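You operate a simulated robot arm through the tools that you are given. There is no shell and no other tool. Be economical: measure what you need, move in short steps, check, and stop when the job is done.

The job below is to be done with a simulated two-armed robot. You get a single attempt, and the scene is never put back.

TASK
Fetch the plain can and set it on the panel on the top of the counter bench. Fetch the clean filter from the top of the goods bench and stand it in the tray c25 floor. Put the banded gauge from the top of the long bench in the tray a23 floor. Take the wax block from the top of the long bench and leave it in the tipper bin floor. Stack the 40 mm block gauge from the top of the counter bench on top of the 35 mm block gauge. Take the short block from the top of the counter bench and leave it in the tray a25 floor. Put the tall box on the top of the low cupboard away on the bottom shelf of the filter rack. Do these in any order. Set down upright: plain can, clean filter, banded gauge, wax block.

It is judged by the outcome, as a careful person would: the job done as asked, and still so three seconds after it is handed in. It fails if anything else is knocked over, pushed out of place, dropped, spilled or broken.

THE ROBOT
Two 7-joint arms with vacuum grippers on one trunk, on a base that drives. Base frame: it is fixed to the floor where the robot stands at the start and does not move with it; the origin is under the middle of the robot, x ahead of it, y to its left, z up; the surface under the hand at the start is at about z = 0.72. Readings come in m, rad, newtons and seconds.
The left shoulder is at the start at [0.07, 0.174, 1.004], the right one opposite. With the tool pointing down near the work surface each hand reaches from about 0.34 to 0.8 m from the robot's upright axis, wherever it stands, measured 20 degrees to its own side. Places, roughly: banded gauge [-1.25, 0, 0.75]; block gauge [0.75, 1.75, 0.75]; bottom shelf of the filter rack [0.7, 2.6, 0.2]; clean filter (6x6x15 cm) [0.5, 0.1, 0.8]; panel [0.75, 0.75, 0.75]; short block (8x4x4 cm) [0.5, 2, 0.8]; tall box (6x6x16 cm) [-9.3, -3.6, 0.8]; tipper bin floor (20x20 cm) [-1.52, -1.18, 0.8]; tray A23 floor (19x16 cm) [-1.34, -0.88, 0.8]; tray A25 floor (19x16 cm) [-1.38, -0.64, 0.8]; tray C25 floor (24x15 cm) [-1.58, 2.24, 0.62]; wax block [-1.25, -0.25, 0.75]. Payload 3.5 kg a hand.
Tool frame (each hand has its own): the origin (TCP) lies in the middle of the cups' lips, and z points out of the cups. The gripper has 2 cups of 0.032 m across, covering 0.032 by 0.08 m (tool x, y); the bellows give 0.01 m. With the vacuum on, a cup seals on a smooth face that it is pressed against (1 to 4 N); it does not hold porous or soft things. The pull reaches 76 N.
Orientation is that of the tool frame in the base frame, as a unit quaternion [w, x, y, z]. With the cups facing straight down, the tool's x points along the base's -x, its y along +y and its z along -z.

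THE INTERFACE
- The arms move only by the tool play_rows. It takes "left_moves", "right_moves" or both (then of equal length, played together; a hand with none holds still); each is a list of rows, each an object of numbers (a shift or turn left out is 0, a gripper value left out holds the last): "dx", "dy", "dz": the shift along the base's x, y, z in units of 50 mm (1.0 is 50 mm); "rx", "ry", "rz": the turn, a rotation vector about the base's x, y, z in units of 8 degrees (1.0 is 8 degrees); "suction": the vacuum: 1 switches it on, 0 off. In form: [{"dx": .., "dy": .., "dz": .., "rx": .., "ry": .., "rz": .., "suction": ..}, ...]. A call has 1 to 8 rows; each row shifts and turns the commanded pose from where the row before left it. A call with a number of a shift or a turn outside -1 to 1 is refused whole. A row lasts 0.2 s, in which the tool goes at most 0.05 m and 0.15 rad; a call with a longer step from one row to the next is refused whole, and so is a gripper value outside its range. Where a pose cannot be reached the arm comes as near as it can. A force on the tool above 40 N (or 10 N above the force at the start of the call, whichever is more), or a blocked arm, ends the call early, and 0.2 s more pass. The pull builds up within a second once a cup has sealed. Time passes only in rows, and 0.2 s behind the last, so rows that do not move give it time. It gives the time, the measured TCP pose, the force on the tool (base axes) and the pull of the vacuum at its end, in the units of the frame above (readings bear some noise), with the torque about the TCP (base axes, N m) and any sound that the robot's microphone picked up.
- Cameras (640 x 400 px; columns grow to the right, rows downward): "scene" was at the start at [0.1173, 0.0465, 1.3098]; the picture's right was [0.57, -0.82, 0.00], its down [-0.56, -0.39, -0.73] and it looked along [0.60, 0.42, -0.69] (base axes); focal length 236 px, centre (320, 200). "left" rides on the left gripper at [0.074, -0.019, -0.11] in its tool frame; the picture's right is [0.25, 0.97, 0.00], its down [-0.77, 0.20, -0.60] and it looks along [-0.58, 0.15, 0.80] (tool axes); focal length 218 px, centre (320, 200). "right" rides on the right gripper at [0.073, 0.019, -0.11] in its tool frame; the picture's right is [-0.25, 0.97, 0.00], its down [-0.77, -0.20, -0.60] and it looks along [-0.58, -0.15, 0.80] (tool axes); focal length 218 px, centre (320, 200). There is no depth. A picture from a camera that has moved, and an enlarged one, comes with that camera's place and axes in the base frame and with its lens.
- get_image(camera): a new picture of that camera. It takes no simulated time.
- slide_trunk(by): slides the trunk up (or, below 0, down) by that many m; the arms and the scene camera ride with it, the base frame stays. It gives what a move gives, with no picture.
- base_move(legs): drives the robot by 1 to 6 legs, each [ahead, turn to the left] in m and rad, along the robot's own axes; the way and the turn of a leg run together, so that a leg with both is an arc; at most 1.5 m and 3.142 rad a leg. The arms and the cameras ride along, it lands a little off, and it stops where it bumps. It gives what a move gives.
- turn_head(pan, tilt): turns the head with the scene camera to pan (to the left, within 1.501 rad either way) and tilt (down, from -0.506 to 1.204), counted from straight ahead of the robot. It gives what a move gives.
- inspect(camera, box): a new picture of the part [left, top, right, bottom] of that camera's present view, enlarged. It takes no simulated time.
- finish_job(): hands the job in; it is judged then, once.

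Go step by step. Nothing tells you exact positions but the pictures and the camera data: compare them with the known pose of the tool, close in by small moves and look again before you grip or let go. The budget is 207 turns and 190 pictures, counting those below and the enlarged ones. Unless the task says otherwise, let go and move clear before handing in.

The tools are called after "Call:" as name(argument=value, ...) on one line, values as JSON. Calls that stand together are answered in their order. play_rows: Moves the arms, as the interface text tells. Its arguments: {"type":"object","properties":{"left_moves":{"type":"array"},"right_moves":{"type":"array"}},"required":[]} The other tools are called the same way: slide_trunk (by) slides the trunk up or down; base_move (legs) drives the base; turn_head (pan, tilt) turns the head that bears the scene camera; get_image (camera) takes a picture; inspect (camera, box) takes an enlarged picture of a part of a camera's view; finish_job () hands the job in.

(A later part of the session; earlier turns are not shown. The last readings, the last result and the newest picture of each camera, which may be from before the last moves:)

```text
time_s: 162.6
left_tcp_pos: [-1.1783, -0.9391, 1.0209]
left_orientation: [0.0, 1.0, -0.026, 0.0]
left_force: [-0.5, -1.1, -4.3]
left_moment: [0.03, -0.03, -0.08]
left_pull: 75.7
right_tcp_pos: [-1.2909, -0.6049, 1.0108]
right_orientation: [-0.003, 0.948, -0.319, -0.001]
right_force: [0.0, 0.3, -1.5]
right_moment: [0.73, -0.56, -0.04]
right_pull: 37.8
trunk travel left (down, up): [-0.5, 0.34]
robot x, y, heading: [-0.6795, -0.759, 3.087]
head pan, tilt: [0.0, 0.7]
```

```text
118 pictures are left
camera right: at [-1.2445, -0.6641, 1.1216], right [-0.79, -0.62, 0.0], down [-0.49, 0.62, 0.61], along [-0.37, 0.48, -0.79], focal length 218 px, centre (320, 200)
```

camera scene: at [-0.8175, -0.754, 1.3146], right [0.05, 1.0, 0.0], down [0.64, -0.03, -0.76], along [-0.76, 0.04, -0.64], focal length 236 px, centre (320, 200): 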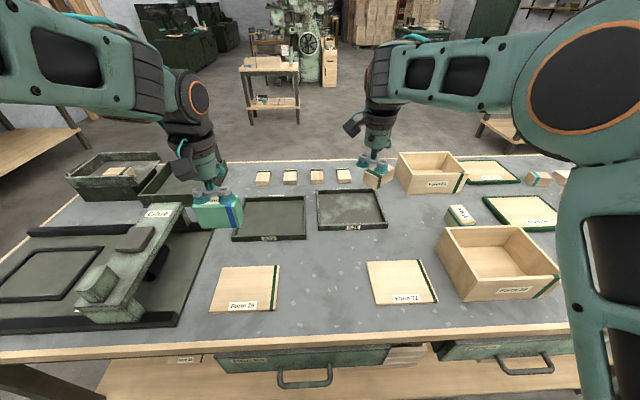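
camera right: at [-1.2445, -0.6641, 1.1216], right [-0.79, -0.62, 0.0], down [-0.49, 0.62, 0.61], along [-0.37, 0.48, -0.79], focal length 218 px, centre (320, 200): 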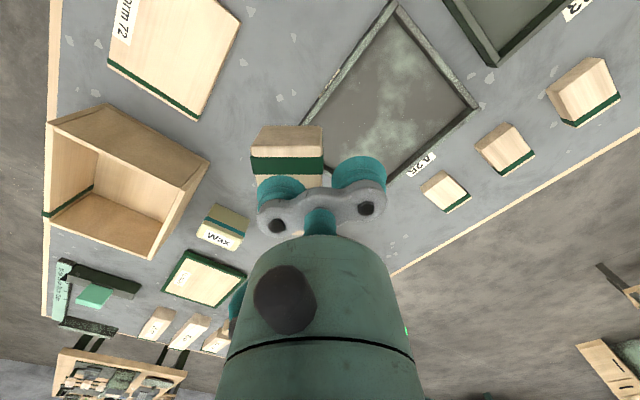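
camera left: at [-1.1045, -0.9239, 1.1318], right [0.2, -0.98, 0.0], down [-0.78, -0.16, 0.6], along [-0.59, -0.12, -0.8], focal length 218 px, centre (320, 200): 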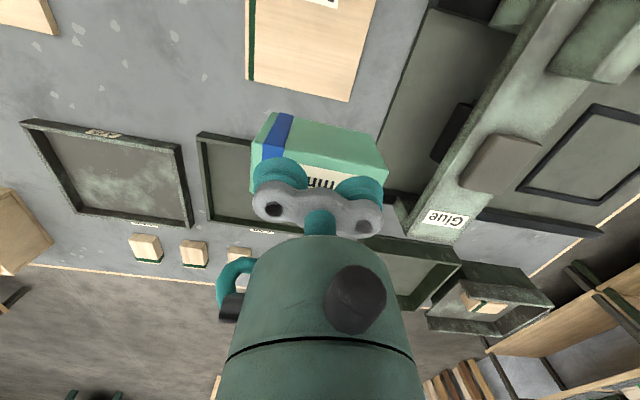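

Trays A25 and A23 are where expected: (-1.38, -0.63) and (-1.345, -0.88). I place the short block in A25 first with the right hand.

Call:
play_rows(right_moves=[{"dx": -0.69, "dy": -0.33}, {"dx": -0.69, "dy": -0.33}, {"dx": -0.69, "dy": -0.33}, {"dz": -0.9}, {"dz": -0.9}, {"dz": -0.8}, {}])

Call:
get_image(camera="scene")

```text
time_s: 164.2
left_tcp_pos: [-1.1785, -0.9384, 1.0214]
left_orientation: [0.0, 1.0, -0.027, -0.001]
left_force: [0.0, 0.5, -4.2]
left_moment: [0.05, -0.01, -0.02]
left_pull: 75.1
right_tcp_pos: [-1.3856, -0.6509, 0.8819]
right_orientation: [-0.002, 0.947, -0.32, -0.001]
right_force: [-0.5, -1.1, -0.4]
right_moment: [0.68, -0.56, 0.01]
right_pull: 38.3
right hand out of reach, approached as far as the arm can: row 3
trunk travel left (down, up): [-0.5, 0.34]
robot x, y, heading: [-0.6814, -0.7591, 3.089]
head pan, tilt: [0.0, 0.7]
```

```text
117 pictures are left
camera scene: at [-0.8169, -0.754, 1.3147], right [0.05, 1.0, 0.0], down [0.64, -0.03, -0.77], along [-0.76, 0.04, -0.64], focal length 236 px, centre (320, 200)
```

scene: 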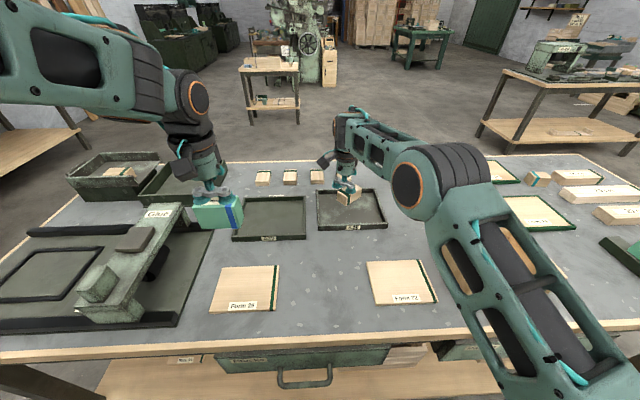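

Call:
play_rows(right_moves=[{"dz": -0.5}, {"dz": -0.2}, {"dz": -0.1}, {"dz": -0.1}, {}])

```text
time_s: 165.4
left_tcp_pos: [-1.178, -0.9393, 1.0216]
left_orientation: [0.0, 1.0, -0.026, 0.0]
left_force: [0.0, 0.0, -5.2]
left_moment: [0.06, 0.02, -0.04]
left_pull: 75.3
right_tcp_pos: [-1.3863, -0.6495, 0.8401]
right_orientation: [-0.002, 0.947, -0.32, -0.002]
right_force: [-2.2, 0.5, 8.1]
right_moment: [0.74, -0.67, -0.01]
right_pull: 37.9
trunk travel left (down, up): [-0.5, 0.34]
robot x, y, heading: [-0.6837, -0.7599, 3.087]
head pan, tilt: [0.0, 0.7]
```

Contact at 8 N. I release, rise, and bring the gauge over A23 with the left hand.

Call:
play_rows(right_moves=[{"suction": 0}, {}, {}, {"dz": 0.3}, {"dz": 0.7}, {"dz": 1}, {"dz": 1}, {"dx": 0.5, "dy": 0.5}])

Call:
play_rows(left_moves=[{"dx": -0.84, "dy": 0.3}, {"dx": -0.84, "dy": 0.3}, {"dx": -0.83, "dy": 0.3}, {"dx": -0.83, "dy": 0.28}, {"dz": -1}, {"dz": -1}, {}])

Call:
get_image(camera="scene")

Call:
get_image(camera="left")

```text
time_s: 167.2
left_tcp_pos: [-1.1771, -0.9363, 1.0222]
left_orientation: [0.001, 1.0, -0.027, -0.001]
left_force: [0.6, 0.3, -3.8]
left_moment: [0.02, -0.03, -0.02]
left_pull: 75.3
right_tcp_pos: [-1.3593, -0.6217, 0.9863]
right_orientation: [-0.001, 0.948, -0.32, -0.001]
right_force: [-0.3, -0.2, 1.0]
right_moment: [-0.01, 0.0, -0.01]
right_pull: 0.0
trunk travel left (down, up): [-0.5, 0.34]
robot x, y, heading: [-0.682, -0.7604, 3.088]
head pan, tilt: [0.0, 0.7]
```

```text
time_s: 168.8
left_tcp_pos: [-1.3456, -0.878, 0.9222]
left_orientation: [0.0, 1.0, -0.026, 0.0]
left_force: [1.0, 0.7, -3.4]
left_moment: [0.04, 0.02, -0.02]
left_pull: 75.8
right_tcp_pos: [-1.3598, -0.6226, 0.9853]
right_orientation: [-0.002, 0.947, -0.32, -0.001]
right_force: [0.3, -0.3, -1.0]
right_moment: [0.02, -0.02, 0.01]
right_pull: 0.0
trunk travel left (down, up): [-0.5, 0.34]
robot x, y, heading: [-0.6834, -0.7606, 3.089]
head pan, tilt: [0.0, 0.7]
```

```text
116 pictures are left
camera scene: at [-0.8167, -0.7539, 1.3148], right [0.05, 1.0, 0.0], down [0.64, -0.03, -0.77], along [-0.76, 0.04, -0.64], focal length 236 px, centre (320, 200)
```

scene: 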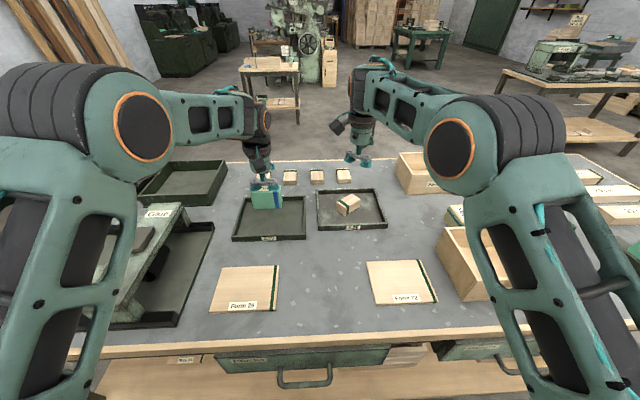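

```text
115 pictures are left
camera left: at [-1.2707, -0.8632, 1.0333], right [0.2, -0.98, 0.0], down [-0.78, -0.16, 0.6], along [-0.59, -0.12, -0.8], focal length 218 px, centre (320, 200)
```

left: 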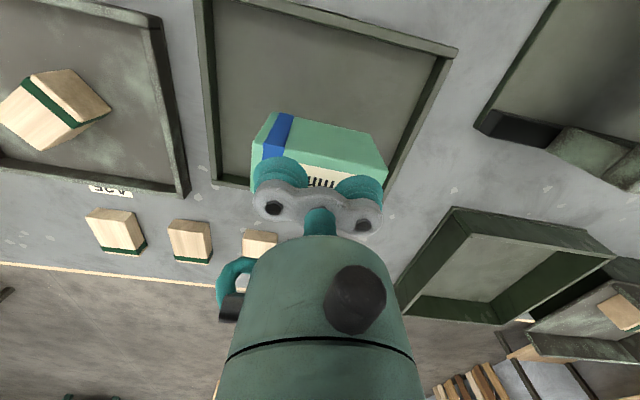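

The short block lies in A25 and the gauge is centred over A23. I lower it to contact.

Call:
play_rows(left_moves=[{"dz": -0.7}, {"dz": -0.3}, {"dz": -0.15}, {"dz": -0.08}, {"dz": -0.08}, {}])

```text
time_s: 170.2
left_tcp_pos: [-1.3458, -0.8789, 0.8637]
left_orientation: [0.0, 1.0, -0.028, -0.009]
left_force: [3.5, 1.6, 17.7]
left_moment: [-0.15, -0.52, -0.06]
left_pull: 75.5
right_tcp_pos: [-1.3577, -0.6242, 0.9869]
right_orientation: [-0.002, 0.947, -0.32, -0.002]
right_force: [0.0, 0.2, 0.2]
right_moment: [-0.03, -0.04, -0.04]
right_pull: 0.0
trunk travel left (down, up): [-0.5, 0.34]
robot x, y, heading: [-0.6829, -0.7585, 3.092]
head pan, tilt: [0.0, 0.7]
stopped in row 6 (left hand): the force on the tool passed its limit at 42 N (the readings are from after the stop); the commanded pose is now the measured one
```

Call:
play_rows(left_moves=[{"suction": 0}, {}, {}, {"dz": 0.2}, {"dz": 0.5}, {"dz": 1}, {"dz": 1}, {"dz": 1}])

Call:
inspect(camera="scene", box=[210, 130, 410, 255])

Call:
get_image(camera="left")

```text
time_s: 172.0
left_tcp_pos: [-1.3472, -0.8784, 1.0478]
left_orientation: [0.001, 1.0, -0.027, -0.005]
left_force: [0.2, 0.9, -0.7]
left_moment: [-0.02, 0.02, 0.0]
left_pull: 0.1
right_tcp_pos: [-1.3607, -0.6223, 0.9847]
right_orientation: [-0.001, 0.947, -0.32, -0.001]
right_force: [-0.1, 0.2, 0.6]
right_moment: [0.02, 0.02, -0.05]
right_pull: 0.0
trunk travel left (down, up): [-0.5, 0.34]
robot x, y, heading: [-0.6836, -0.7606, 3.089]
head pan, tilt: [0.0, 0.7]
```

```text
3.20 times, centred on (310, 192) of scene
camera zoom: at [-0.8164, -0.7535, 1.3147], right [0.05, 1.0, 0.0], down [0.64, -0.03, -0.77], along [-0.76, 0.04, -0.64], focal length 756 px, centre (352, 224)
```

zoom: 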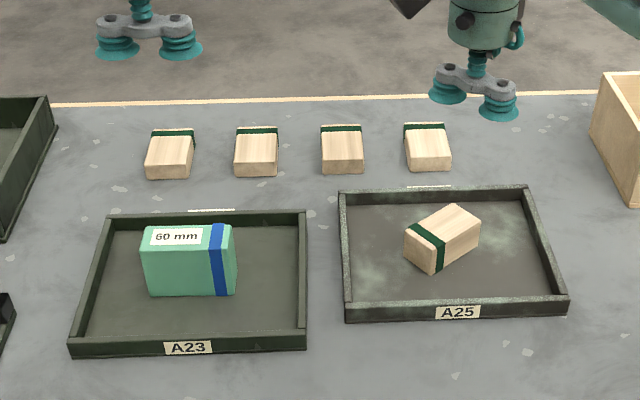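

```text
113 pictures are left
camera left: at [-1.2721, -0.8639, 1.1571], right [0.2, -0.98, 0.0], down [-0.77, -0.16, 0.61], along [-0.6, -0.12, -0.79], focal length 218 px, centre (320, 200)
```

left: 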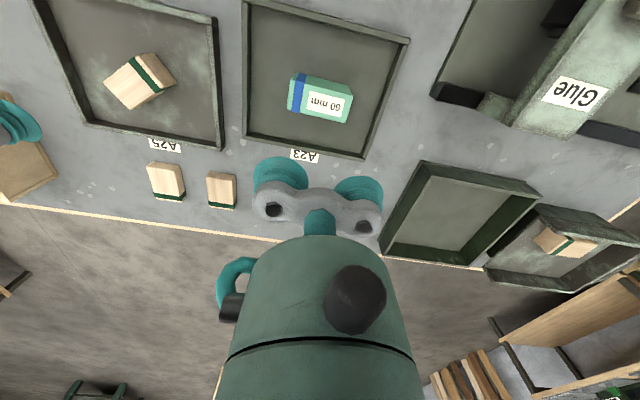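

Both placed correctly. Next is the wax block near (-1.295, -0.345); I move the right hand over it and look.

Call:
play_rows(right_moves=[{"dx": 0.25, "dy": 0.9}, {"dx": 0.25, "dy": 0.9}, {"dx": 0.25, "dy": 0.9}, {"dx": 0.25, "dy": 0.9}, {"dx": 0.25, "dy": 0.9}, {"dx": 0.1, "dy": 0.5}, {}])

Call:
get_image(camera="right")

Call:
inspect(camera="scene", box=[380, 130, 580, 300])

Call:
inspect(camera="scene", box=[40, 130, 280, 260])

```text
time_s: 173.6
left_tcp_pos: [-1.3485, -0.8794, 1.0472]
left_orientation: [0.001, 1.0, -0.025, -0.005]
left_force: [0.0, -1.1, 0.6]
left_moment: [0.03, 0.01, 0.02]
left_pull: 0.1
right_tcp_pos: [-1.294, -0.374, 0.9849]
right_orientation: [-0.002, 0.948, -0.32, -0.001]
right_force: [-0.4, -0.2, -0.7]
right_moment: [-0.01, -0.01, 0.02]
right_pull: 0.1
trunk travel left (down, up): [-0.5, 0.34]
robot x, y, heading: [-0.6797, -0.7574, 3.091]
head pan, tilt: [0.0, 0.7]
```

```text
112 pictures are left
camera right: at [-1.2462, -0.4331, 1.0943], right [-0.79, -0.62, 0.0], down [-0.49, 0.62, 0.61], along [-0.37, 0.48, -0.79], focal length 218 px, centre (320, 200)
```

right: 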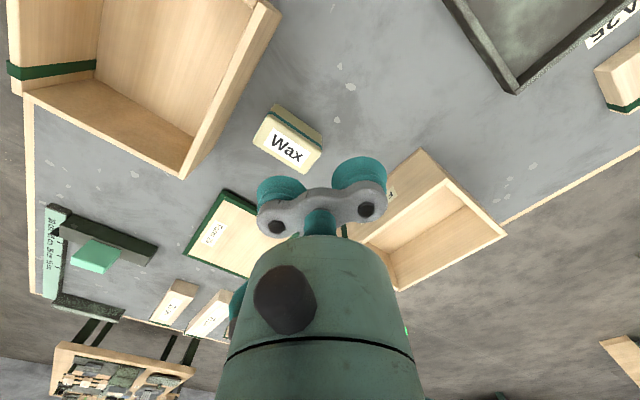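

```text
2.35 times, centred on (480, 215) of scene
camera zoom: at [-0.8173, -0.7541, 1.3147], right [0.05, 1.0, 0.0], down [0.64, -0.03, -0.76], along [-0.76, 0.04, -0.64], focal length 556 px, centre (-56, 165)
```

zoom: 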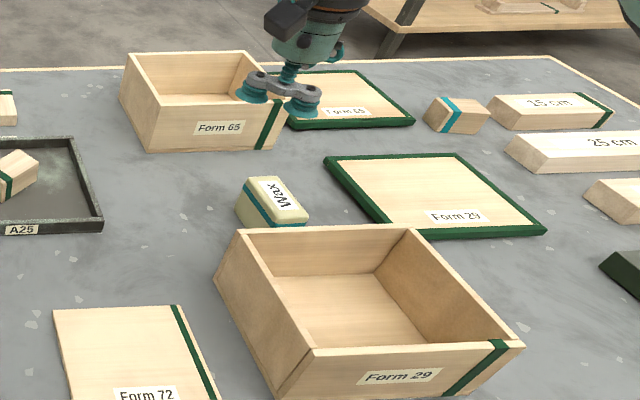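

```text
2.67 times, centred on (160, 195) of scene
camera zoom: at [-0.8173, -0.7541, 1.3147], right [0.05, 1.0, 0.0], down [0.64, -0.03, -0.76], along [-0.76, 0.04, -0.64], focal length 630 px, centre (747, 213)
```

zoom: 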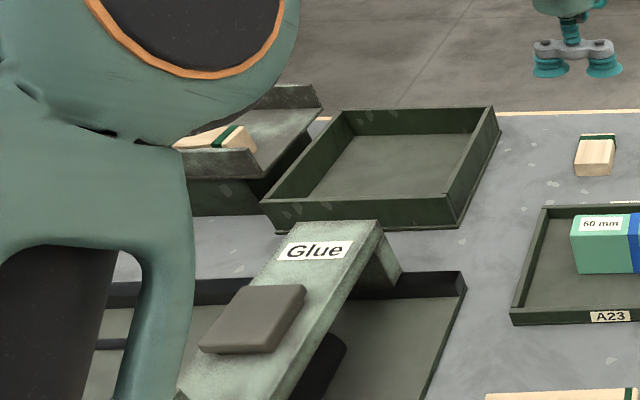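

The wax block's top is at about (-1.282, -0.325, 0.858) and the tipper bin is the deep empty green box. I'll use one cup on the wax and keep the other clear of the Form 29 box, approaching to just above first.

Call:
play_rows(right_moves=[{"dx": -0.1, "dy": 0.6}, {"dz": -0.8}, {"dz": -0.7}, {}])

Call:
get_image(camera="right")

Call:
inspect(camera="scene", box=[400, 130, 520, 250])

```text
time_s: 174.6
left_tcp_pos: [-1.3482, -0.8794, 1.0459]
left_orientation: [0.0, 1.0, -0.026, -0.005]
left_force: [-0.5, -0.1, 0.9]
left_moment: [0.05, 0.02, 0.03]
left_pull: 0.1
right_tcp_pos: [-1.2983, -0.3448, 0.9111]
right_orientation: [-0.002, 0.947, -0.32, -0.001]
right_force: [-0.3, 0.4, -0.6]
right_moment: [0.0, -0.01, 0.0]
right_pull: 0.1
trunk travel left (down, up): [-0.5, 0.34]
robot x, y, heading: [-0.6816, -0.7594, 3.089]
head pan, tilt: [0.0, 0.7]
```

```text
109 pictures are left
camera right: at [-1.2517, -0.4042, 1.0209], right [-0.79, -0.62, 0.0], down [-0.49, 0.62, 0.61], along [-0.37, 0.48, -0.79], focal length 218 px, centre (320, 200)
```

right: 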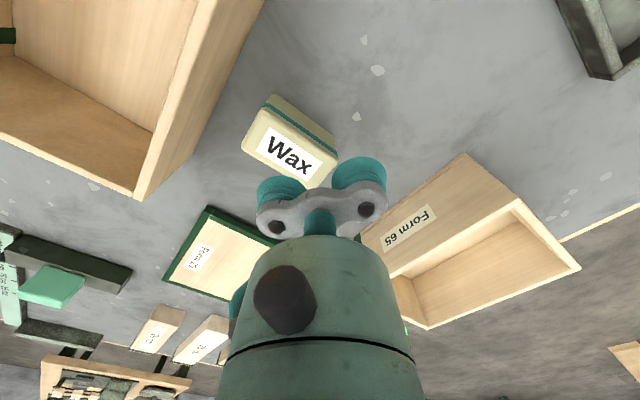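

```text
3.33 times, centred on (460, 190) of scene
camera zoom: at [-0.8169, -0.754, 1.3147], right [0.05, 1.0, 0.0], down [0.64, -0.03, -0.77], along [-0.76, 0.04, -0.64], focal length 788 px, centre (-147, 233)
```

zoom: 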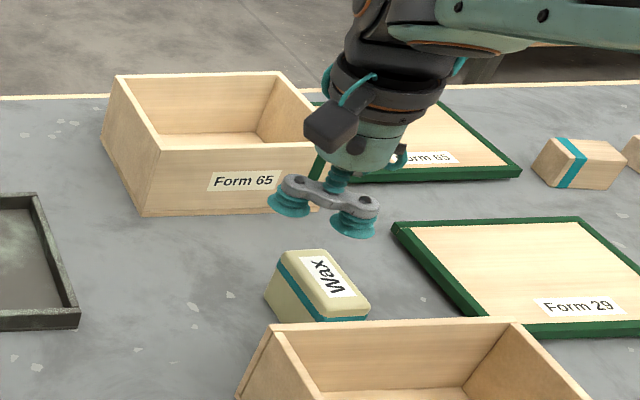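

Call:
play_rows(right_moves=[{"dx": 0.1, "dy": -0.06, "dz": -0.5, "suction": 1}, {"dz": -0.4}, {"dz": -0.14}, {"dz": -0.1}, {"dz": -0.06}, {}, {}])

```text
time_s: 176.2
left_tcp_pos: [-1.3478, -0.8811, 1.047]
left_orientation: [-0.001, 1.0, -0.026, -0.005]
left_force: [0.1, -0.3, 0.7]
left_moment: [0.0, -0.02, 0.01]
left_pull: 0.1
right_tcp_pos: [-1.2939, -0.3484, 0.8528]
right_orientation: [-0.003, 0.948, -0.318, -0.004]
right_force: [-12.1, 1.7, 30.4]
right_moment: [0.83, -0.79, 0.21]
right_pull: 37.8
trunk travel left (down, up): [-0.5, 0.34]
robot x, y, heading: [-0.6801, -0.7581, 3.089]
head pan, tilt: [0.0, 0.7]
```

Sealed. I lift, draw both arms in and up for travel.

Call:
play_rows(right_moves=[{"dz": 0.3}, {"dz": 0.7}, {"dz": 1}, {"dz": 1}, {"dz": 1}, {"dz": 0.7}, {"dx": 0.6, "dy": -0.7}, {"dx": 0.6, "dy": -0.7}], left_moves=[{"dz": 0.5}, {"dz": 0.6}, {"dx": 0.7}, {"dx": 0.7}, {"dx": 0.7}, {"dx": 0.5}, {}, {}])

Call:
base_move(legs=[[0, -1.52], [1.2, 0], [0.52, 0], [0, 1.57], [1.42, 0]])

Call:
turn_head(pan=0.5, tilt=0.4)

Call:
get_image(camera="scene")

```text
time_s: 178.0
left_tcp_pos: [-1.2174, -0.8808, 1.1005]
left_orientation: [0.0, 1.0, -0.026, -0.006]
left_force: [-0.1, 0.9, -0.1]
left_moment: [-0.03, 0.01, -0.03]
left_pull: 0.0
right_tcp_pos: [-1.2327, -0.4174, 1.0859]
right_orientation: [-0.003, 0.947, -0.32, -0.001]
right_force: [0.3, -0.6, -1.7]
right_moment: [0.63, -0.44, 0.09]
right_pull: 37.3
trunk travel left (down, up): [-0.5, 0.34]
robot x, y, heading: [-0.684, -0.7598, 3.09]
head pan, tilt: [0.0, 0.7]
```

```text
time_s: 200.6
left_tcp_pos: [-2.6175, 0.849, 1.1009]
left_orientation: [-0.001, 1.0, -0.016, -0.005]
left_force: [0.5, -0.8, -0.6]
left_moment: [-0.02, 0.0, -0.01]
left_pull: 0.1
right_tcp_pos: [-2.6411, 1.3107, 1.0847]
right_orientation: [-0.002, 0.951, -0.309, -0.001]
right_force: [-0.3, 0.6, -2.0]
right_moment: [0.64, -0.43, 0.07]
right_pull: 37.8
trunk travel left (down, up): [-0.5, 0.34]
robot x, y, heading: [-2.0812, 0.9784, 3.111]
head pan, tilt: [0.0, 0.7]
```

```text
time_s: 201.6
left_tcp_pos: [-2.6167, 0.8479, 1.1018]
left_orientation: [0.0, 1.0, -0.016, -0.005]
left_force: [-0.5, -0.1, 0.0]
left_moment: [-0.01, 0.02, 0.03]
left_pull: 0.1
right_tcp_pos: [-2.6399, 1.3112, 1.0842]
right_orientation: [-0.003, 0.951, -0.309, -0.001]
right_force: [0.5, 0.3, -1.2]
right_moment: [0.62, -0.42, 0.05]
right_pull: 37.4
trunk travel left (down, up): [-0.5, 0.34]
robot x, y, heading: [-2.0832, 0.9803, 3.107]
head pan, tilt: [0.499, 0.4]
```

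```text
107 pictures are left
camera scene: at [-2.2152, 0.9383, 1.3415], right [-0.45, 0.89, 0.0], down [0.35, 0.17, -0.92], along [-0.82, -0.41, -0.39], focal length 236 px, centre (320, 200)
```

scene: 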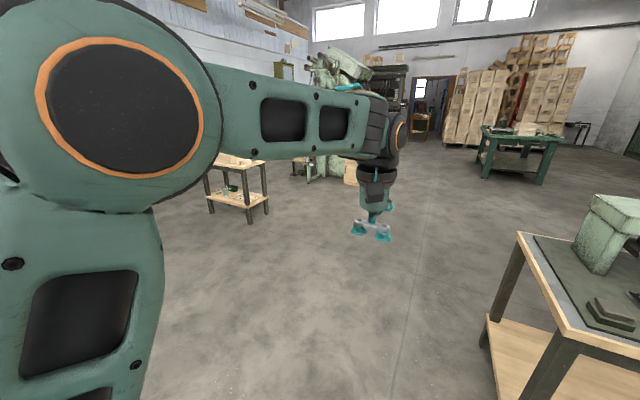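

Clear to the south along x≈-2.08. I drive down the west side and face the tipper bin.

Call:
base_move(legs=[[0, 1.6], [1.0, 0], [0.98, 0], [0, 1.571]])

Call:
turn_head(pan=-0.2, tilt=0.75)

Call:
get_image(camera="scene")

Call:
get_image(camera="right")

```text
time_s: 219.1
left_tcp_pos: [-1.5865, -0.8519, 1.0999]
left_orientation: [0.005, 0.005, 1.0, 0.0]
left_force: [-0.3, -0.1, -0.3]
left_moment: [-0.01, 0.04, -0.01]
left_pull: 0.0
right_tcp_pos: [-1.5523, -1.3143, 1.0848]
right_orientation: [0.0, 0.3, 0.954, -0.001]
right_force: [0.1, 0.6, -1.9]
right_moment: [-0.65, 0.42, 0.08]
right_pull: 38.1
trunk travel left (down, up): [-0.5, 0.34]
robot x, y, heading: [-2.1177, -0.993, -0.009]
head pan, tilt: [0.499, 0.4]
```

```text
time_s: 220.1
left_tcp_pos: [-1.5856, -0.8518, 1.1007]
left_orientation: [0.005, 0.006, 1.0, 0.0]
left_force: [-0.5, 1.0, -0.1]
left_moment: [0.01, 0.02, 0.03]
left_pull: 0.0
right_tcp_pos: [-1.5516, -1.3156, 1.085]
right_orientation: [0.001, 0.3, 0.954, -0.003]
right_force: [0.0, -0.6, -2.0]
right_moment: [-0.63, 0.4, 0.08]
right_pull: 37.5
trunk travel left (down, up): [-0.5, 0.34]
robot x, y, heading: [-2.1151, -0.9912, -0.005]
head pan, tilt: [-0.201, 0.75]
```

```text
106 pictures are left
camera scene: at [-1.9865, -1.0135, 1.3104], right [-0.21, -0.98, 0.0], down [-0.67, 0.14, -0.73], along [0.72, -0.15, -0.68], focal length 236 px, centre (320, 200)
```

scene: 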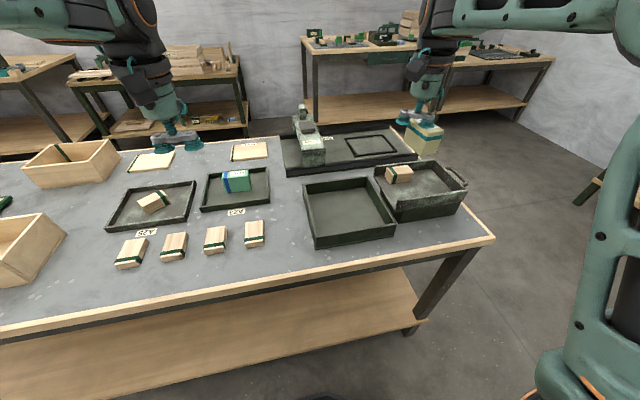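

```text
105 pictures are left
camera right: at [-1.6018, -1.2557, 1.1939], right [0.76, 0.65, 0.0], down [0.52, -0.6, 0.61], along [0.39, -0.46, -0.79], focal length 218 px, centre (320, 200)
```

right: 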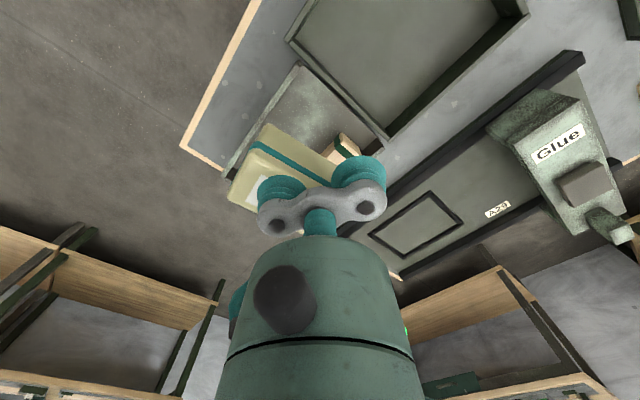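

Call:
inspect(camera="scene", box=[280, 130, 500, 270])

```text
2.86 times, centred on (390, 200) of scene
camera zoom: at [-1.9865, -1.0135, 1.3104], right [-0.21, -0.98, 0.0], down [-0.67, 0.14, -0.73], along [0.72, -0.15, -0.68], focal length 675 px, centre (120, 200)
```

zoom: 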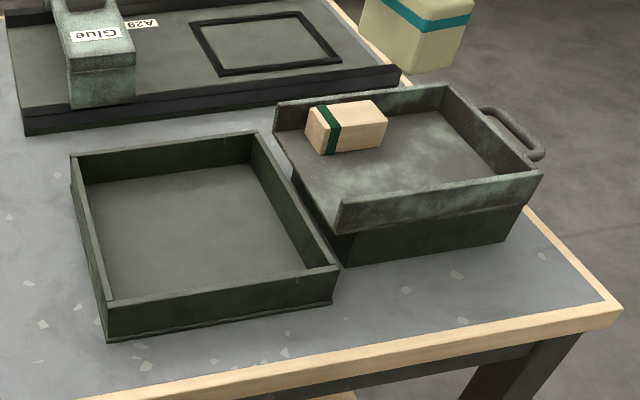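

The raised scoop with the handle tips into the empty green bin, so the empty bin is the tipper bin, floor centre about (-1.51, -1.19). I move the wax over it and lower to just above.

Call:
play_rows(right_moves=[{"dx": 0.3, "dy": 0.75}, {"dx": 0.3, "dy": 0.75}, {"dx": 0.3, "dy": 0.75}, {"dx": 0.2, "dy": 0.65}, {"dz": -1}, {"dz": -1}, {"dz": -1}, {}])

Call:
inspect(camera="scene", box=[280, 130, 500, 270])

Call:
get_image(camera="right")

```text
time_s: 221.9
left_tcp_pos: [-1.5871, -0.8505, 1.1008]
left_orientation: [0.005, 0.005, 1.0, 0.0]
left_force: [-0.3, 0.4, -0.5]
left_moment: [-0.01, -0.01, -0.01]
left_pull: 0.1
right_tcp_pos: [-1.498, -1.1693, 0.9366]
right_orientation: [0.001, 0.3, 0.954, -0.001]
right_force: [0.0, -0.1, -1.2]
right_moment: [-0.66, 0.4, 0.06]
right_pull: 37.6
trunk travel left (down, up): [-0.5, 0.34]
robot x, y, heading: [-2.1224, -0.9983, -0.01]
head pan, tilt: [-0.201, 0.75]
```

```text
2.86 times, centred on (390, 200) of scene
camera zoom: at [-1.9873, -1.0134, 1.3105], right [-0.21, -0.98, 0.0], down [-0.67, 0.14, -0.73], along [0.72, -0.15, -0.68], focal length 675 px, centre (120, 200)
```

zoom: 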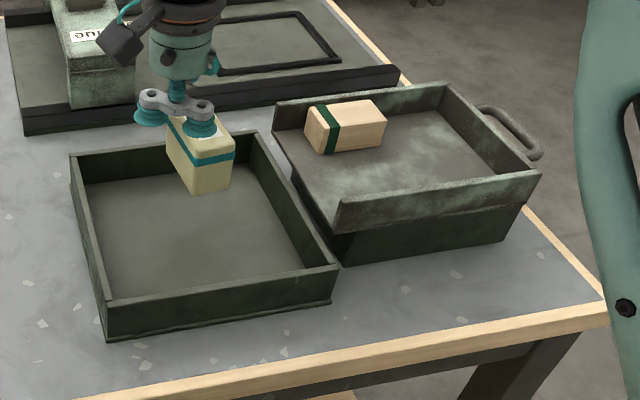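

```text
102 pictures are left
camera right: at [-1.5477, -1.1109, 1.0453], right [0.76, 0.65, 0.0], down [0.52, -0.6, 0.61], along [0.39, -0.46, -0.79], focal length 218 px, centre (320, 200)
```

right: 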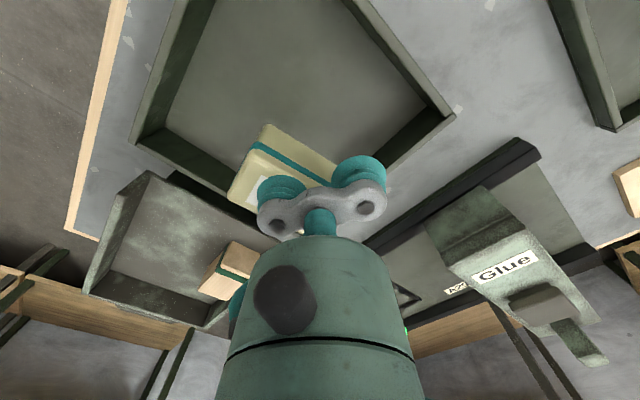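

Call:
play_rows(right_moves=[{"dz": -0.8}, {"dz": -0.4}, {"dz": -0.14}, {"dz": -0.08}, {}])

```text
time_s: 223.1
left_tcp_pos: [-1.5867, -0.8509, 1.1007]
left_orientation: [0.004, 0.005, 1.0, 0.0]
left_force: [-0.1, 0.3, -0.7]
left_moment: [-0.01, 0.0, -0.01]
left_pull: 0.2
right_tcp_pos: [-1.496, -1.1702, 0.8644]
right_orientation: [0.003, 0.299, 0.954, -0.002]
right_force: [-0.3, -1.2, 2.7]
right_moment: [-0.68, 0.41, 0.02]
right_pull: 37.6
trunk travel left (down, up): [-0.5, 0.34]
robot x, y, heading: [-2.1162, -0.9969, -0.009]
head pan, tilt: [-0.201, 0.75]
```

Call:
play_rows(right_moves=[{"dz": -0.05}, {"suction": 0}, {}, {}, {"dz": 0.2}, {"dz": 0.6}, {"dz": 1}, {"dz": 1}])

Call:
play_rows(right_moves=[{"dz": 1}, {"dz": 0.7, "dx": -0.6}, {"dx": -0.6}])

Call:
inspect(camera="scene", box=[280, 130, 500, 270])

```text
time_s: 224.9
left_tcp_pos: [-1.5871, -0.8527, 1.1007]
left_orientation: [0.006, 0.005, 1.0, 0.0]
left_force: [-0.8, 0.5, -0.2]
left_moment: [0.0, 0.0, 0.0]
left_pull: 0.1
right_tcp_pos: [-1.4983, -1.1717, 1.0016]
right_orientation: [0.002, 0.299, 0.954, -0.002]
right_force: [0.4, -0.5, 0.3]
right_moment: [0.02, -0.01, 0.02]
right_pull: 0.1
trunk travel left (down, up): [-0.5, 0.34]
robot x, y, heading: [-2.1194, -0.9918, -0.012]
head pan, tilt: [-0.201, 0.75]
```

```text
time_s: 225.7
left_tcp_pos: [-1.587, -0.8527, 1.0992]
left_orientation: [0.005, 0.005, 1.0, 0.0]
left_force: [-0.3, -0.9, -0.2]
left_moment: [0.0, -0.02, 0.01]
left_pull: 0.1
right_tcp_pos: [-1.5584, -1.1696, 1.0859]
right_orientation: [0.002, 0.3, 0.954, -0.001]
right_force: [0.3, -0.6, 0.9]
right_moment: [0.0, 0.02, -0.02]
right_pull: 0.0
trunk travel left (down, up): [-0.5, 0.34]
robot x, y, heading: [-2.1148, -0.9958, -0.014]
head pan, tilt: [-0.201, 0.75]
```

```text
2.86 times, centred on (390, 200) of scene
camera zoom: at [-1.9874, -1.0142, 1.3105], right [-0.21, -0.98, 0.0], down [-0.67, 0.14, -0.73], along [0.72, -0.15, -0.68], focal length 675 px, centre (120, 200)
```

zoom: 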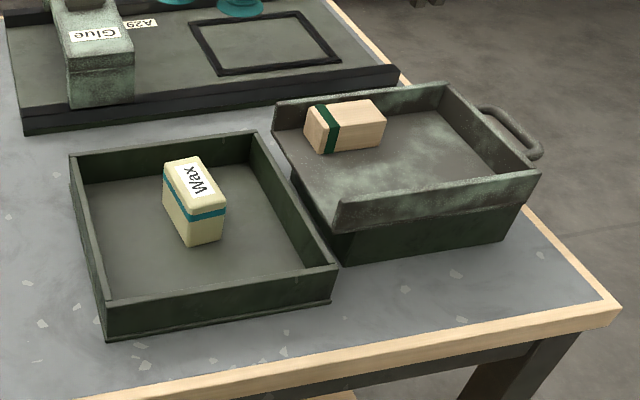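

The wax stands upright in the tipper bin. Next I head west for the tall box, looking for the plain can on the way.

Call:
base_move(legs=[[-0.25, 0], [0, 3.1]])

Call:
turn_head(pan=0.0, tilt=0.2)

Call:
get_image(camera="scene")

Call:
turn_head(pan=1.0, tilt=0.2)

Call:
get_image(camera="scene")

```text
time_s: 234.7
left_tcp_pos: [-2.9069, -1.0977, 1.1014]
left_orientation: [0.0, 0.999, -0.039, -0.006]
left_force: [-0.5, -0.4, -1.1]
left_moment: [0.02, -0.03, -0.02]
left_pull: 0.1
right_tcp_pos: [-2.9144, -0.7807, 1.0851]
right_orientation: [-0.002, 0.943, -0.332, -0.002]
right_force: [-0.5, -0.6, -0.5]
right_moment: [-0.01, 0.02, -0.01]
right_pull: 0.1
trunk travel left (down, up): [-0.5, 0.34]
robot x, y, heading: [-2.3683, -0.9893, 3.063]
head pan, tilt: [-0.201, 0.75]
```

```text
time_s: 235.7
left_tcp_pos: [-2.908, -1.0982, 1.1001]
left_orientation: [0.0, 0.999, -0.039, -0.006]
left_force: [0.9, -0.9, -0.4]
left_moment: [-0.03, 0.0, -0.02]
left_pull: 0.0
right_tcp_pos: [-2.9145, -0.7808, 1.0871]
right_orientation: [-0.002, 0.943, -0.332, -0.001]
right_force: [0.6, 0.4, 0.8]
right_moment: [-0.04, 0.01, 0.01]
right_pull: 0.1
trunk travel left (down, up): [-0.5, 0.34]
robot x, y, heading: [-2.3652, -0.9945, 3.07]
head pan, tilt: [0.0, 0.201]
```

```text
100 pictures are left
camera scene: at [-2.511, -0.9819, 1.36], right [0.08, 1.0, 0.0], down [0.2, -0.02, -0.98], along [-0.98, 0.08, -0.2], focal length 236 px, centre (320, 200)
```

scene: 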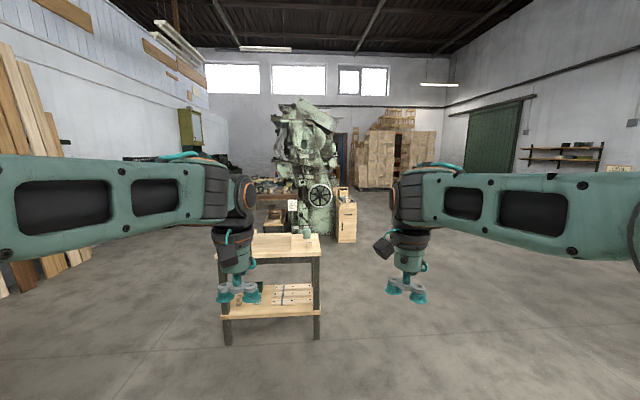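

```text
time_s: 237.0
left_tcp_pos: [-2.9081, -1.0988, 1.101]
left_orientation: [0.0, 0.999, -0.04, -0.005]
left_force: [-0.3, -0.3, 0.1]
left_moment: [-0.01, 0.02, 0.01]
left_pull: 0.0
right_tcp_pos: [-2.9151, -0.7803, 1.086]
right_orientation: [-0.002, 0.943, -0.333, 0.0]
right_force: [0.5, -0.1, -0.3]
right_moment: [-0.02, 0.0, -0.03]
right_pull: 0.0
trunk travel left (down, up): [-0.5, 0.34]
robot x, y, heading: [-2.3675, -0.9905, 3.066]
head pan, tilt: [1.0, 0.201]
```

```text
99 pictures are left
camera scene: at [-2.4746, -1.0635, 1.3601], right [-0.8, 0.61, 0.0], down [0.12, 0.16, -0.98], along [-0.59, -0.78, -0.2], focal length 236 px, centre (320, 200)
```

scene: 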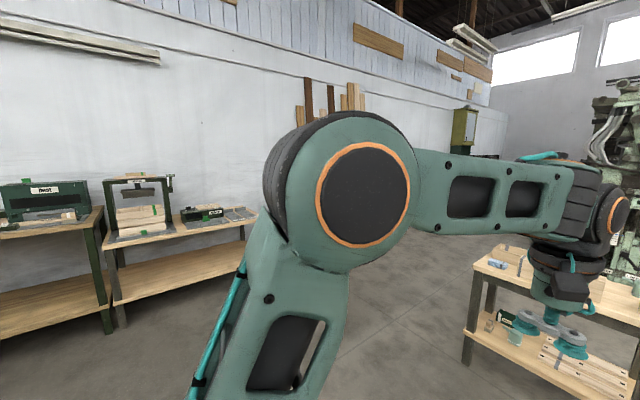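

Call:
inspect(camera="scene", box=[460, 220, 640, 400])

Call:
turn_head(pan=-0.05, tilt=0.2)

Call:
inspect(camera="scene", box=[190, 90, 430, 240])

Call:
inspect(camera="scene", box=[190, 220, 350, 340])

```text
2.22 times, centred on (550, 310) of scene
camera zoom: at [-2.4746, -1.0635, 1.3601], right [-0.8, 0.61, 0.0], down [0.12, 0.16, -0.98], along [-0.59, -0.78, -0.2], focal length 525 px, centre (-191, -44)
```

zoom: 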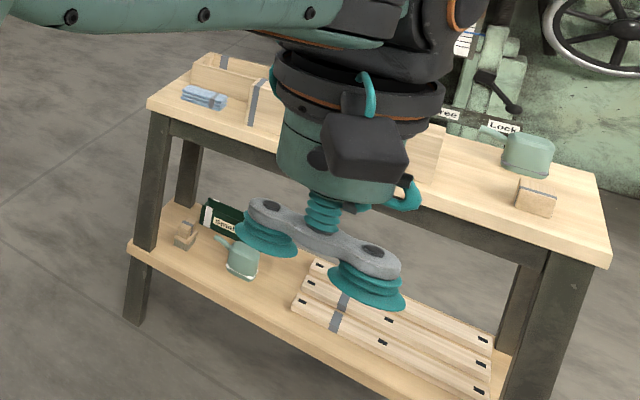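

```text
time_s: 238.3
left_tcp_pos: [-2.9084, -1.0983, 1.1018]
left_orientation: [0.0, 0.999, -0.04, -0.005]
left_force: [0.5, 0.4, -0.8]
left_moment: [-0.01, -0.04, 0.01]
left_pull: 0.0
right_tcp_pos: [-2.9143, -0.7807, 1.0857]
right_orientation: [-0.002, 0.943, -0.333, -0.001]
right_force: [-0.7, -0.1, 0.4]
right_moment: [-0.02, 0.03, 0.02]
right_pull: 0.0
trunk travel left (down, up): [-0.5, 0.34]
robot x, y, heading: [-2.3644, -0.9941, 3.06]
head pan, tilt: [-0.051, 0.201]
```

```text
2.67 times, centred on (310, 165) of scene
camera zoom: at [-2.5105, -0.9774, 1.3601], right [0.13, 0.99, 0.0], down [0.2, -0.03, -0.98], along [-0.97, 0.13, -0.2], focal length 630 px, centre (347, 293)
```

zoom: 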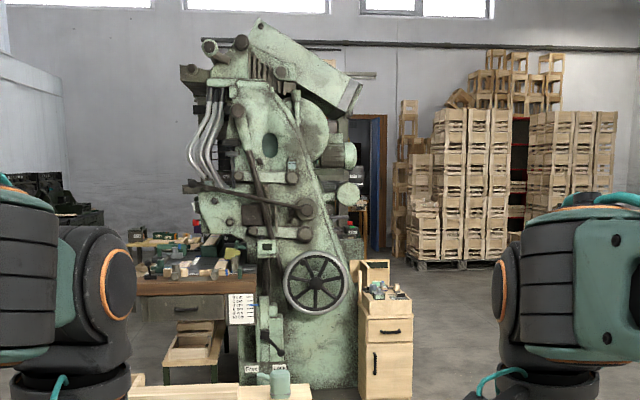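

```text
3.33 times, centred on (270, 280) of scene
camera zoom: at [-2.5105, -0.9774, 1.3601], right [0.13, 0.99, 0.0], down [0.2, -0.03, -0.98], along [-0.97, 0.13, -0.2], focal length 788 px, centre (487, -67)
```

zoom: 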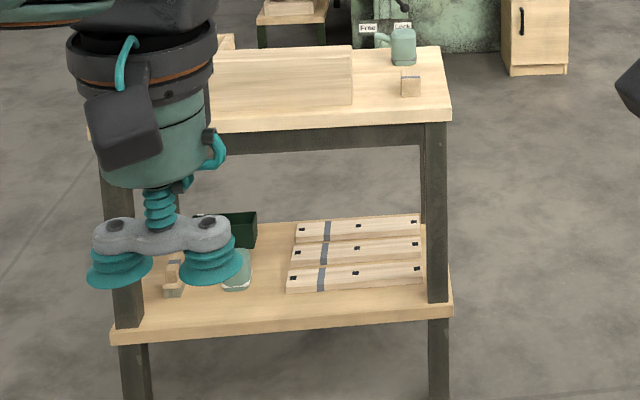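

A plain green oil can stands on the top of the small bench at about (-4.1, -0.94), and a similar one with a white band is on its lower shelf. So the plain can is the top one; I drive up to it.

Call:
base_move(legs=[[0, 0.2], [1.0, 0], [0, -0.12]])

Call:
turn_head(pan=-0.1, tilt=0.75)

Call:
get_image(camera="scene")

Call:
get_image(camera="right")

```text
time_s: 244.9
left_tcp_pos: [-3.9021, -1.271, 1.1009]
left_orientation: [0.0, 1.0, 0.003, -0.005]
left_force: [-0.1, 0.0, 0.2]
left_moment: [-0.03, -0.01, -0.04]
left_pull: 0.0
right_tcp_pos: [-3.9383, -0.9545, 1.0849]
right_orientation: [-0.001, 0.957, -0.291, -0.001]
right_force: [0.2, -0.1, -1.1]
right_moment: [0.01, 0.02, -0.04]
right_pull: 0.0
trunk travel left (down, up): [-0.5, 0.34]
robot x, y, heading: [-3.3714, -1.1201, -3.134]
head pan, tilt: [-0.051, 0.201]
```

```text
time_s: 245.8
left_tcp_pos: [-3.9028, -1.271, 1.1011]
left_orientation: [0.0, 1.0, 0.003, -0.005]
left_force: [-0.5, -0.1, 0.6]
left_moment: [0.02, -0.01, 0.01]
left_pull: 0.1
right_tcp_pos: [-3.937, -0.9553, 1.085]
right_orientation: [-0.002, 0.957, -0.291, -0.001]
right_force: [0.1, 0.6, -0.8]
right_moment: [0.0, -0.04, 0.03]
right_pull: 0.0
trunk travel left (down, up): [-0.5, 0.34]
robot x, y, heading: [-3.3748, -1.1222, -3.139]
head pan, tilt: [-0.099, 0.75]
```

```text
95 pictures are left
camera scene: at [-3.507, -1.1135, 1.3105], right [0.09, 1.0, 0.0], down [0.68, -0.06, -0.73], along [-0.73, 0.07, -0.68], focal length 236 px, centre (320, 200)
```

scene: 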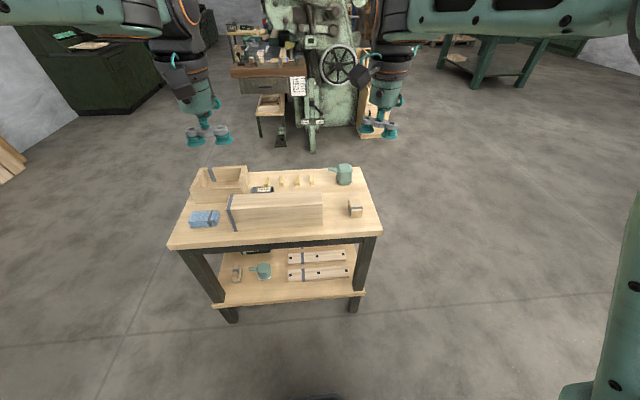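

```text
94 pictures are left
camera right: at [-3.8866, -1.0122, 1.195], right [-0.75, -0.66, 0.0], down [-0.53, 0.59, 0.61], along [-0.4, 0.46, -0.79], focal length 218 px, centre (320, 200)
```

right: 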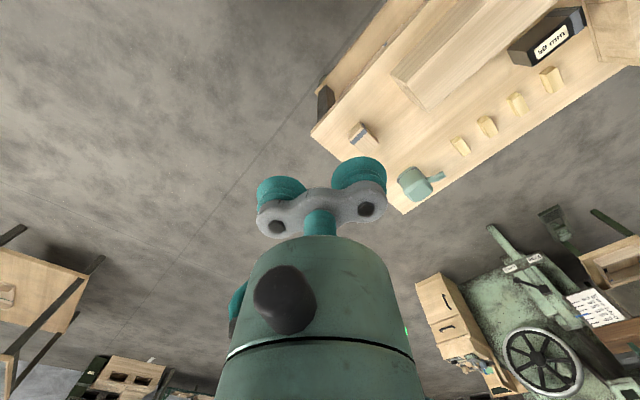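

Call:
base_move(legs=[[0.2, 0]])

Call:
inspect(camera="scene", box=[270, 140, 430, 260])

Call:
inspect(camera="right", box=[240, 60, 440, 200])

```text
time_s: 247.4
left_tcp_pos: [-4.1072, -1.2727, 1.1]
left_orientation: [0.0, 1.0, 0.002, -0.005]
left_force: [0.3, 0.7, 0.1]
left_moment: [0.0, 0.01, -0.02]
left_pull: 0.0
right_tcp_pos: [-4.1395, -0.9557, 1.0862]
right_orientation: [-0.002, 0.956, -0.292, -0.001]
right_force: [-0.7, 1.3, 1.0]
right_moment: [0.01, -0.04, 0.0]
right_pull: 0.0
trunk travel left (down, up): [-0.5, 0.34]
robot x, y, heading: [-3.5762, -1.1172, -3.138]
head pan, tilt: [-0.099, 0.75]
```

```text
3.33 times, centred on (350, 200) of scene
camera zoom: at [-3.7102, -1.1146, 1.3104], right [0.09, 1.0, 0.0], down [0.68, -0.06, -0.73], along [-0.73, 0.07, -0.68], focal length 788 px, centre (220, 200)
```

zoom: 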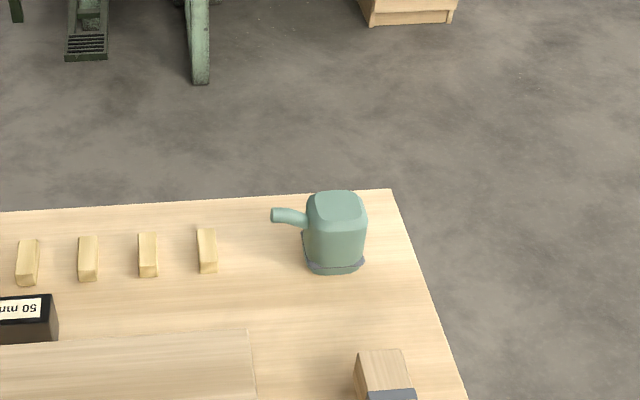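

```text
2.86 times, centred on (340, 130) of right
camera zoom: at [-4.0896, -1.0126, 1.1948], right [-0.75, -0.66, 0.0], down [-0.53, 0.59, 0.61], along [-0.4, 0.46, -0.79], focal length 624 px, centre (263, 400)
```

zoom: 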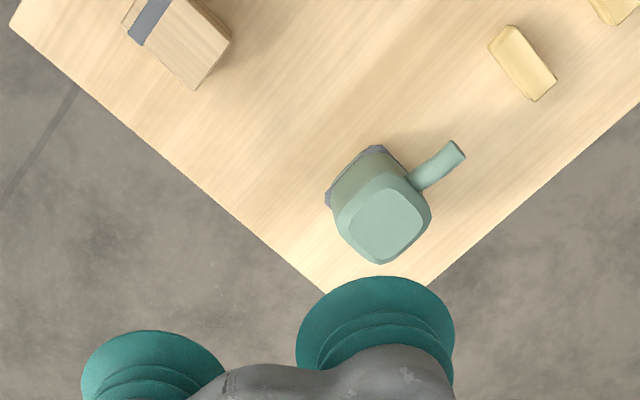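

Before gripping I want to compare both cans closely: this one and the one on the lower shelf.

Call:
inspect(camera="scene", box=[330, 190, 370, 225])

Call:
turn_head(pan=0.15, tilt=1.0)

Call:
get_image(camera="scene")

Call:
get_image(camera="left")

```text
11.43 times, centred on (350, 208) of scene
camera zoom: at [-3.7102, -1.1146, 1.3104], right [0.09, 1.0, 0.0], down [0.68, -0.06, -0.73], along [-0.73, 0.07, -0.68], focal length 2702 px, centre (-23, 114)
```

zoom: 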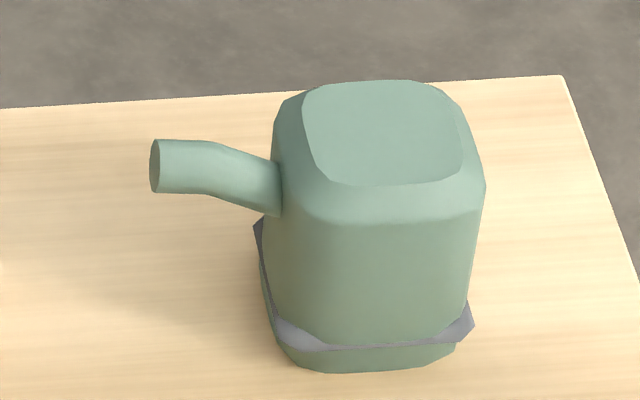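

```text
time_s: 248.2
left_tcp_pos: [-4.1042, -1.2719, 1.1008]
left_orientation: [0.001, 1.0, 0.002, -0.005]
left_force: [0.3, -0.8, 0.2]
left_moment: [0.03, -0.01, 0.0]
left_pull: 0.1
right_tcp_pos: [-4.139, -0.9556, 1.0862]
right_orientation: [-0.001, 0.956, -0.292, -0.001]
right_force: [0.4, 0.1, 0.2]
right_moment: [0.01, 0.0, 0.01]
right_pull: 0.0
trunk travel left (down, up): [-0.5, 0.34]
robot x, y, heading: [-3.5802, -1.123, -3.14]
head pan, tilt: [0.15, 1.0]
```

```text
90 pictures are left
camera scene: at [-3.6958, -1.1331, 1.2914], right [-0.15, 0.99, 0.0], down [0.83, 0.13, -0.54], along [-0.53, -0.08, -0.84], focal length 236 px, centre (320, 200)
```

scene: 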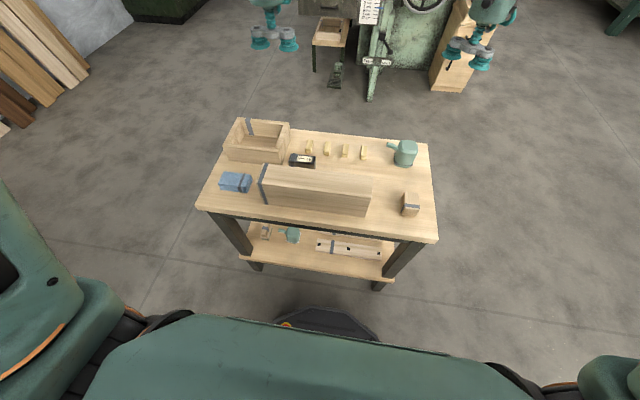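

```text
89 pictures are left
camera left: at [-4.0312, -1.2536, 1.2108], right [0.26, -0.97, 0.0], down [-0.76, -0.21, 0.61], along [-0.59, -0.16, -0.79], focal length 218 px, centre (320, 200)
```

left: 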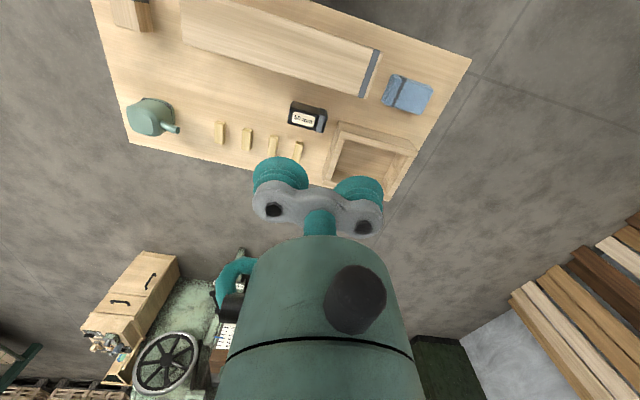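

The top can has a grey band around its foot, so it may not be "plain". I back off and examine the can on the lower shelf.

Call:
base_move(legs=[[-0.5, 0]])

Call:
turn_head(pan=0.1, tilt=0.75)

Call:
get_image(camera="scene")

```text
time_s: 251.2
left_tcp_pos: [-3.6051, -1.2661, 1.1008]
left_orientation: [0.0, 1.0, -0.002, -0.005]
left_force: [0.1, -0.2, 0.1]
left_moment: [0.0, -0.02, -0.01]
left_pull: 0.0
right_tcp_pos: [-3.6359, -0.9493, 1.0856]
right_orientation: [-0.002, 0.955, -0.297, -0.001]
right_force: [0.1, 0.0, -0.3]
right_moment: [0.02, -0.01, 0.03]
right_pull: 0.0
trunk travel left (down, up): [-0.5, 0.34]
robot x, y, heading: [-3.0755, -1.123, 3.139]
head pan, tilt: [0.15, 1.0]
```

```text
time_s: 251.9
left_tcp_pos: [-3.6058, -1.2664, 1.1011]
left_orientation: [0.0, 1.0, -0.002, -0.005]
left_force: [-0.2, 0.0, -0.7]
left_moment: [-0.01, 0.01, 0.02]
left_pull: 0.1
right_tcp_pos: [-3.6371, -0.9501, 1.0858]
right_orientation: [-0.002, 0.955, -0.298, -0.001]
right_force: [-0.6, -0.8, 0.6]
right_moment: [-0.02, 0.01, -0.01]
right_pull: 0.0
trunk travel left (down, up): [-0.5, 0.34]
robot x, y, heading: [-3.0731, -1.1224, 3.134]
head pan, tilt: [0.099, 0.75]
```

```text
88 pictures are left
camera scene: at [-3.2084, -1.1298, 1.3103], right [-0.09, 1.0, 0.0], down [0.68, 0.06, -0.73], along [-0.73, -0.07, -0.68], focal length 236 px, centre (320, 200)
```

scene: 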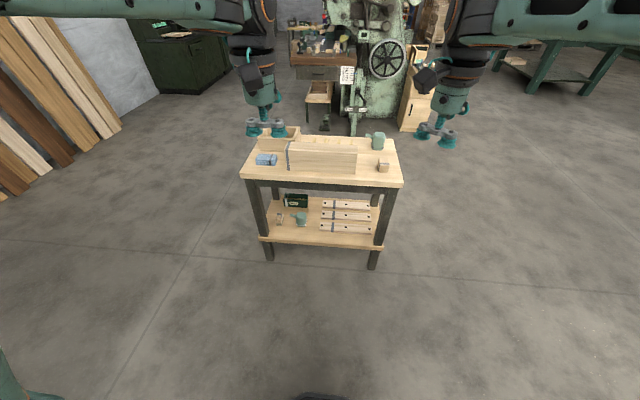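

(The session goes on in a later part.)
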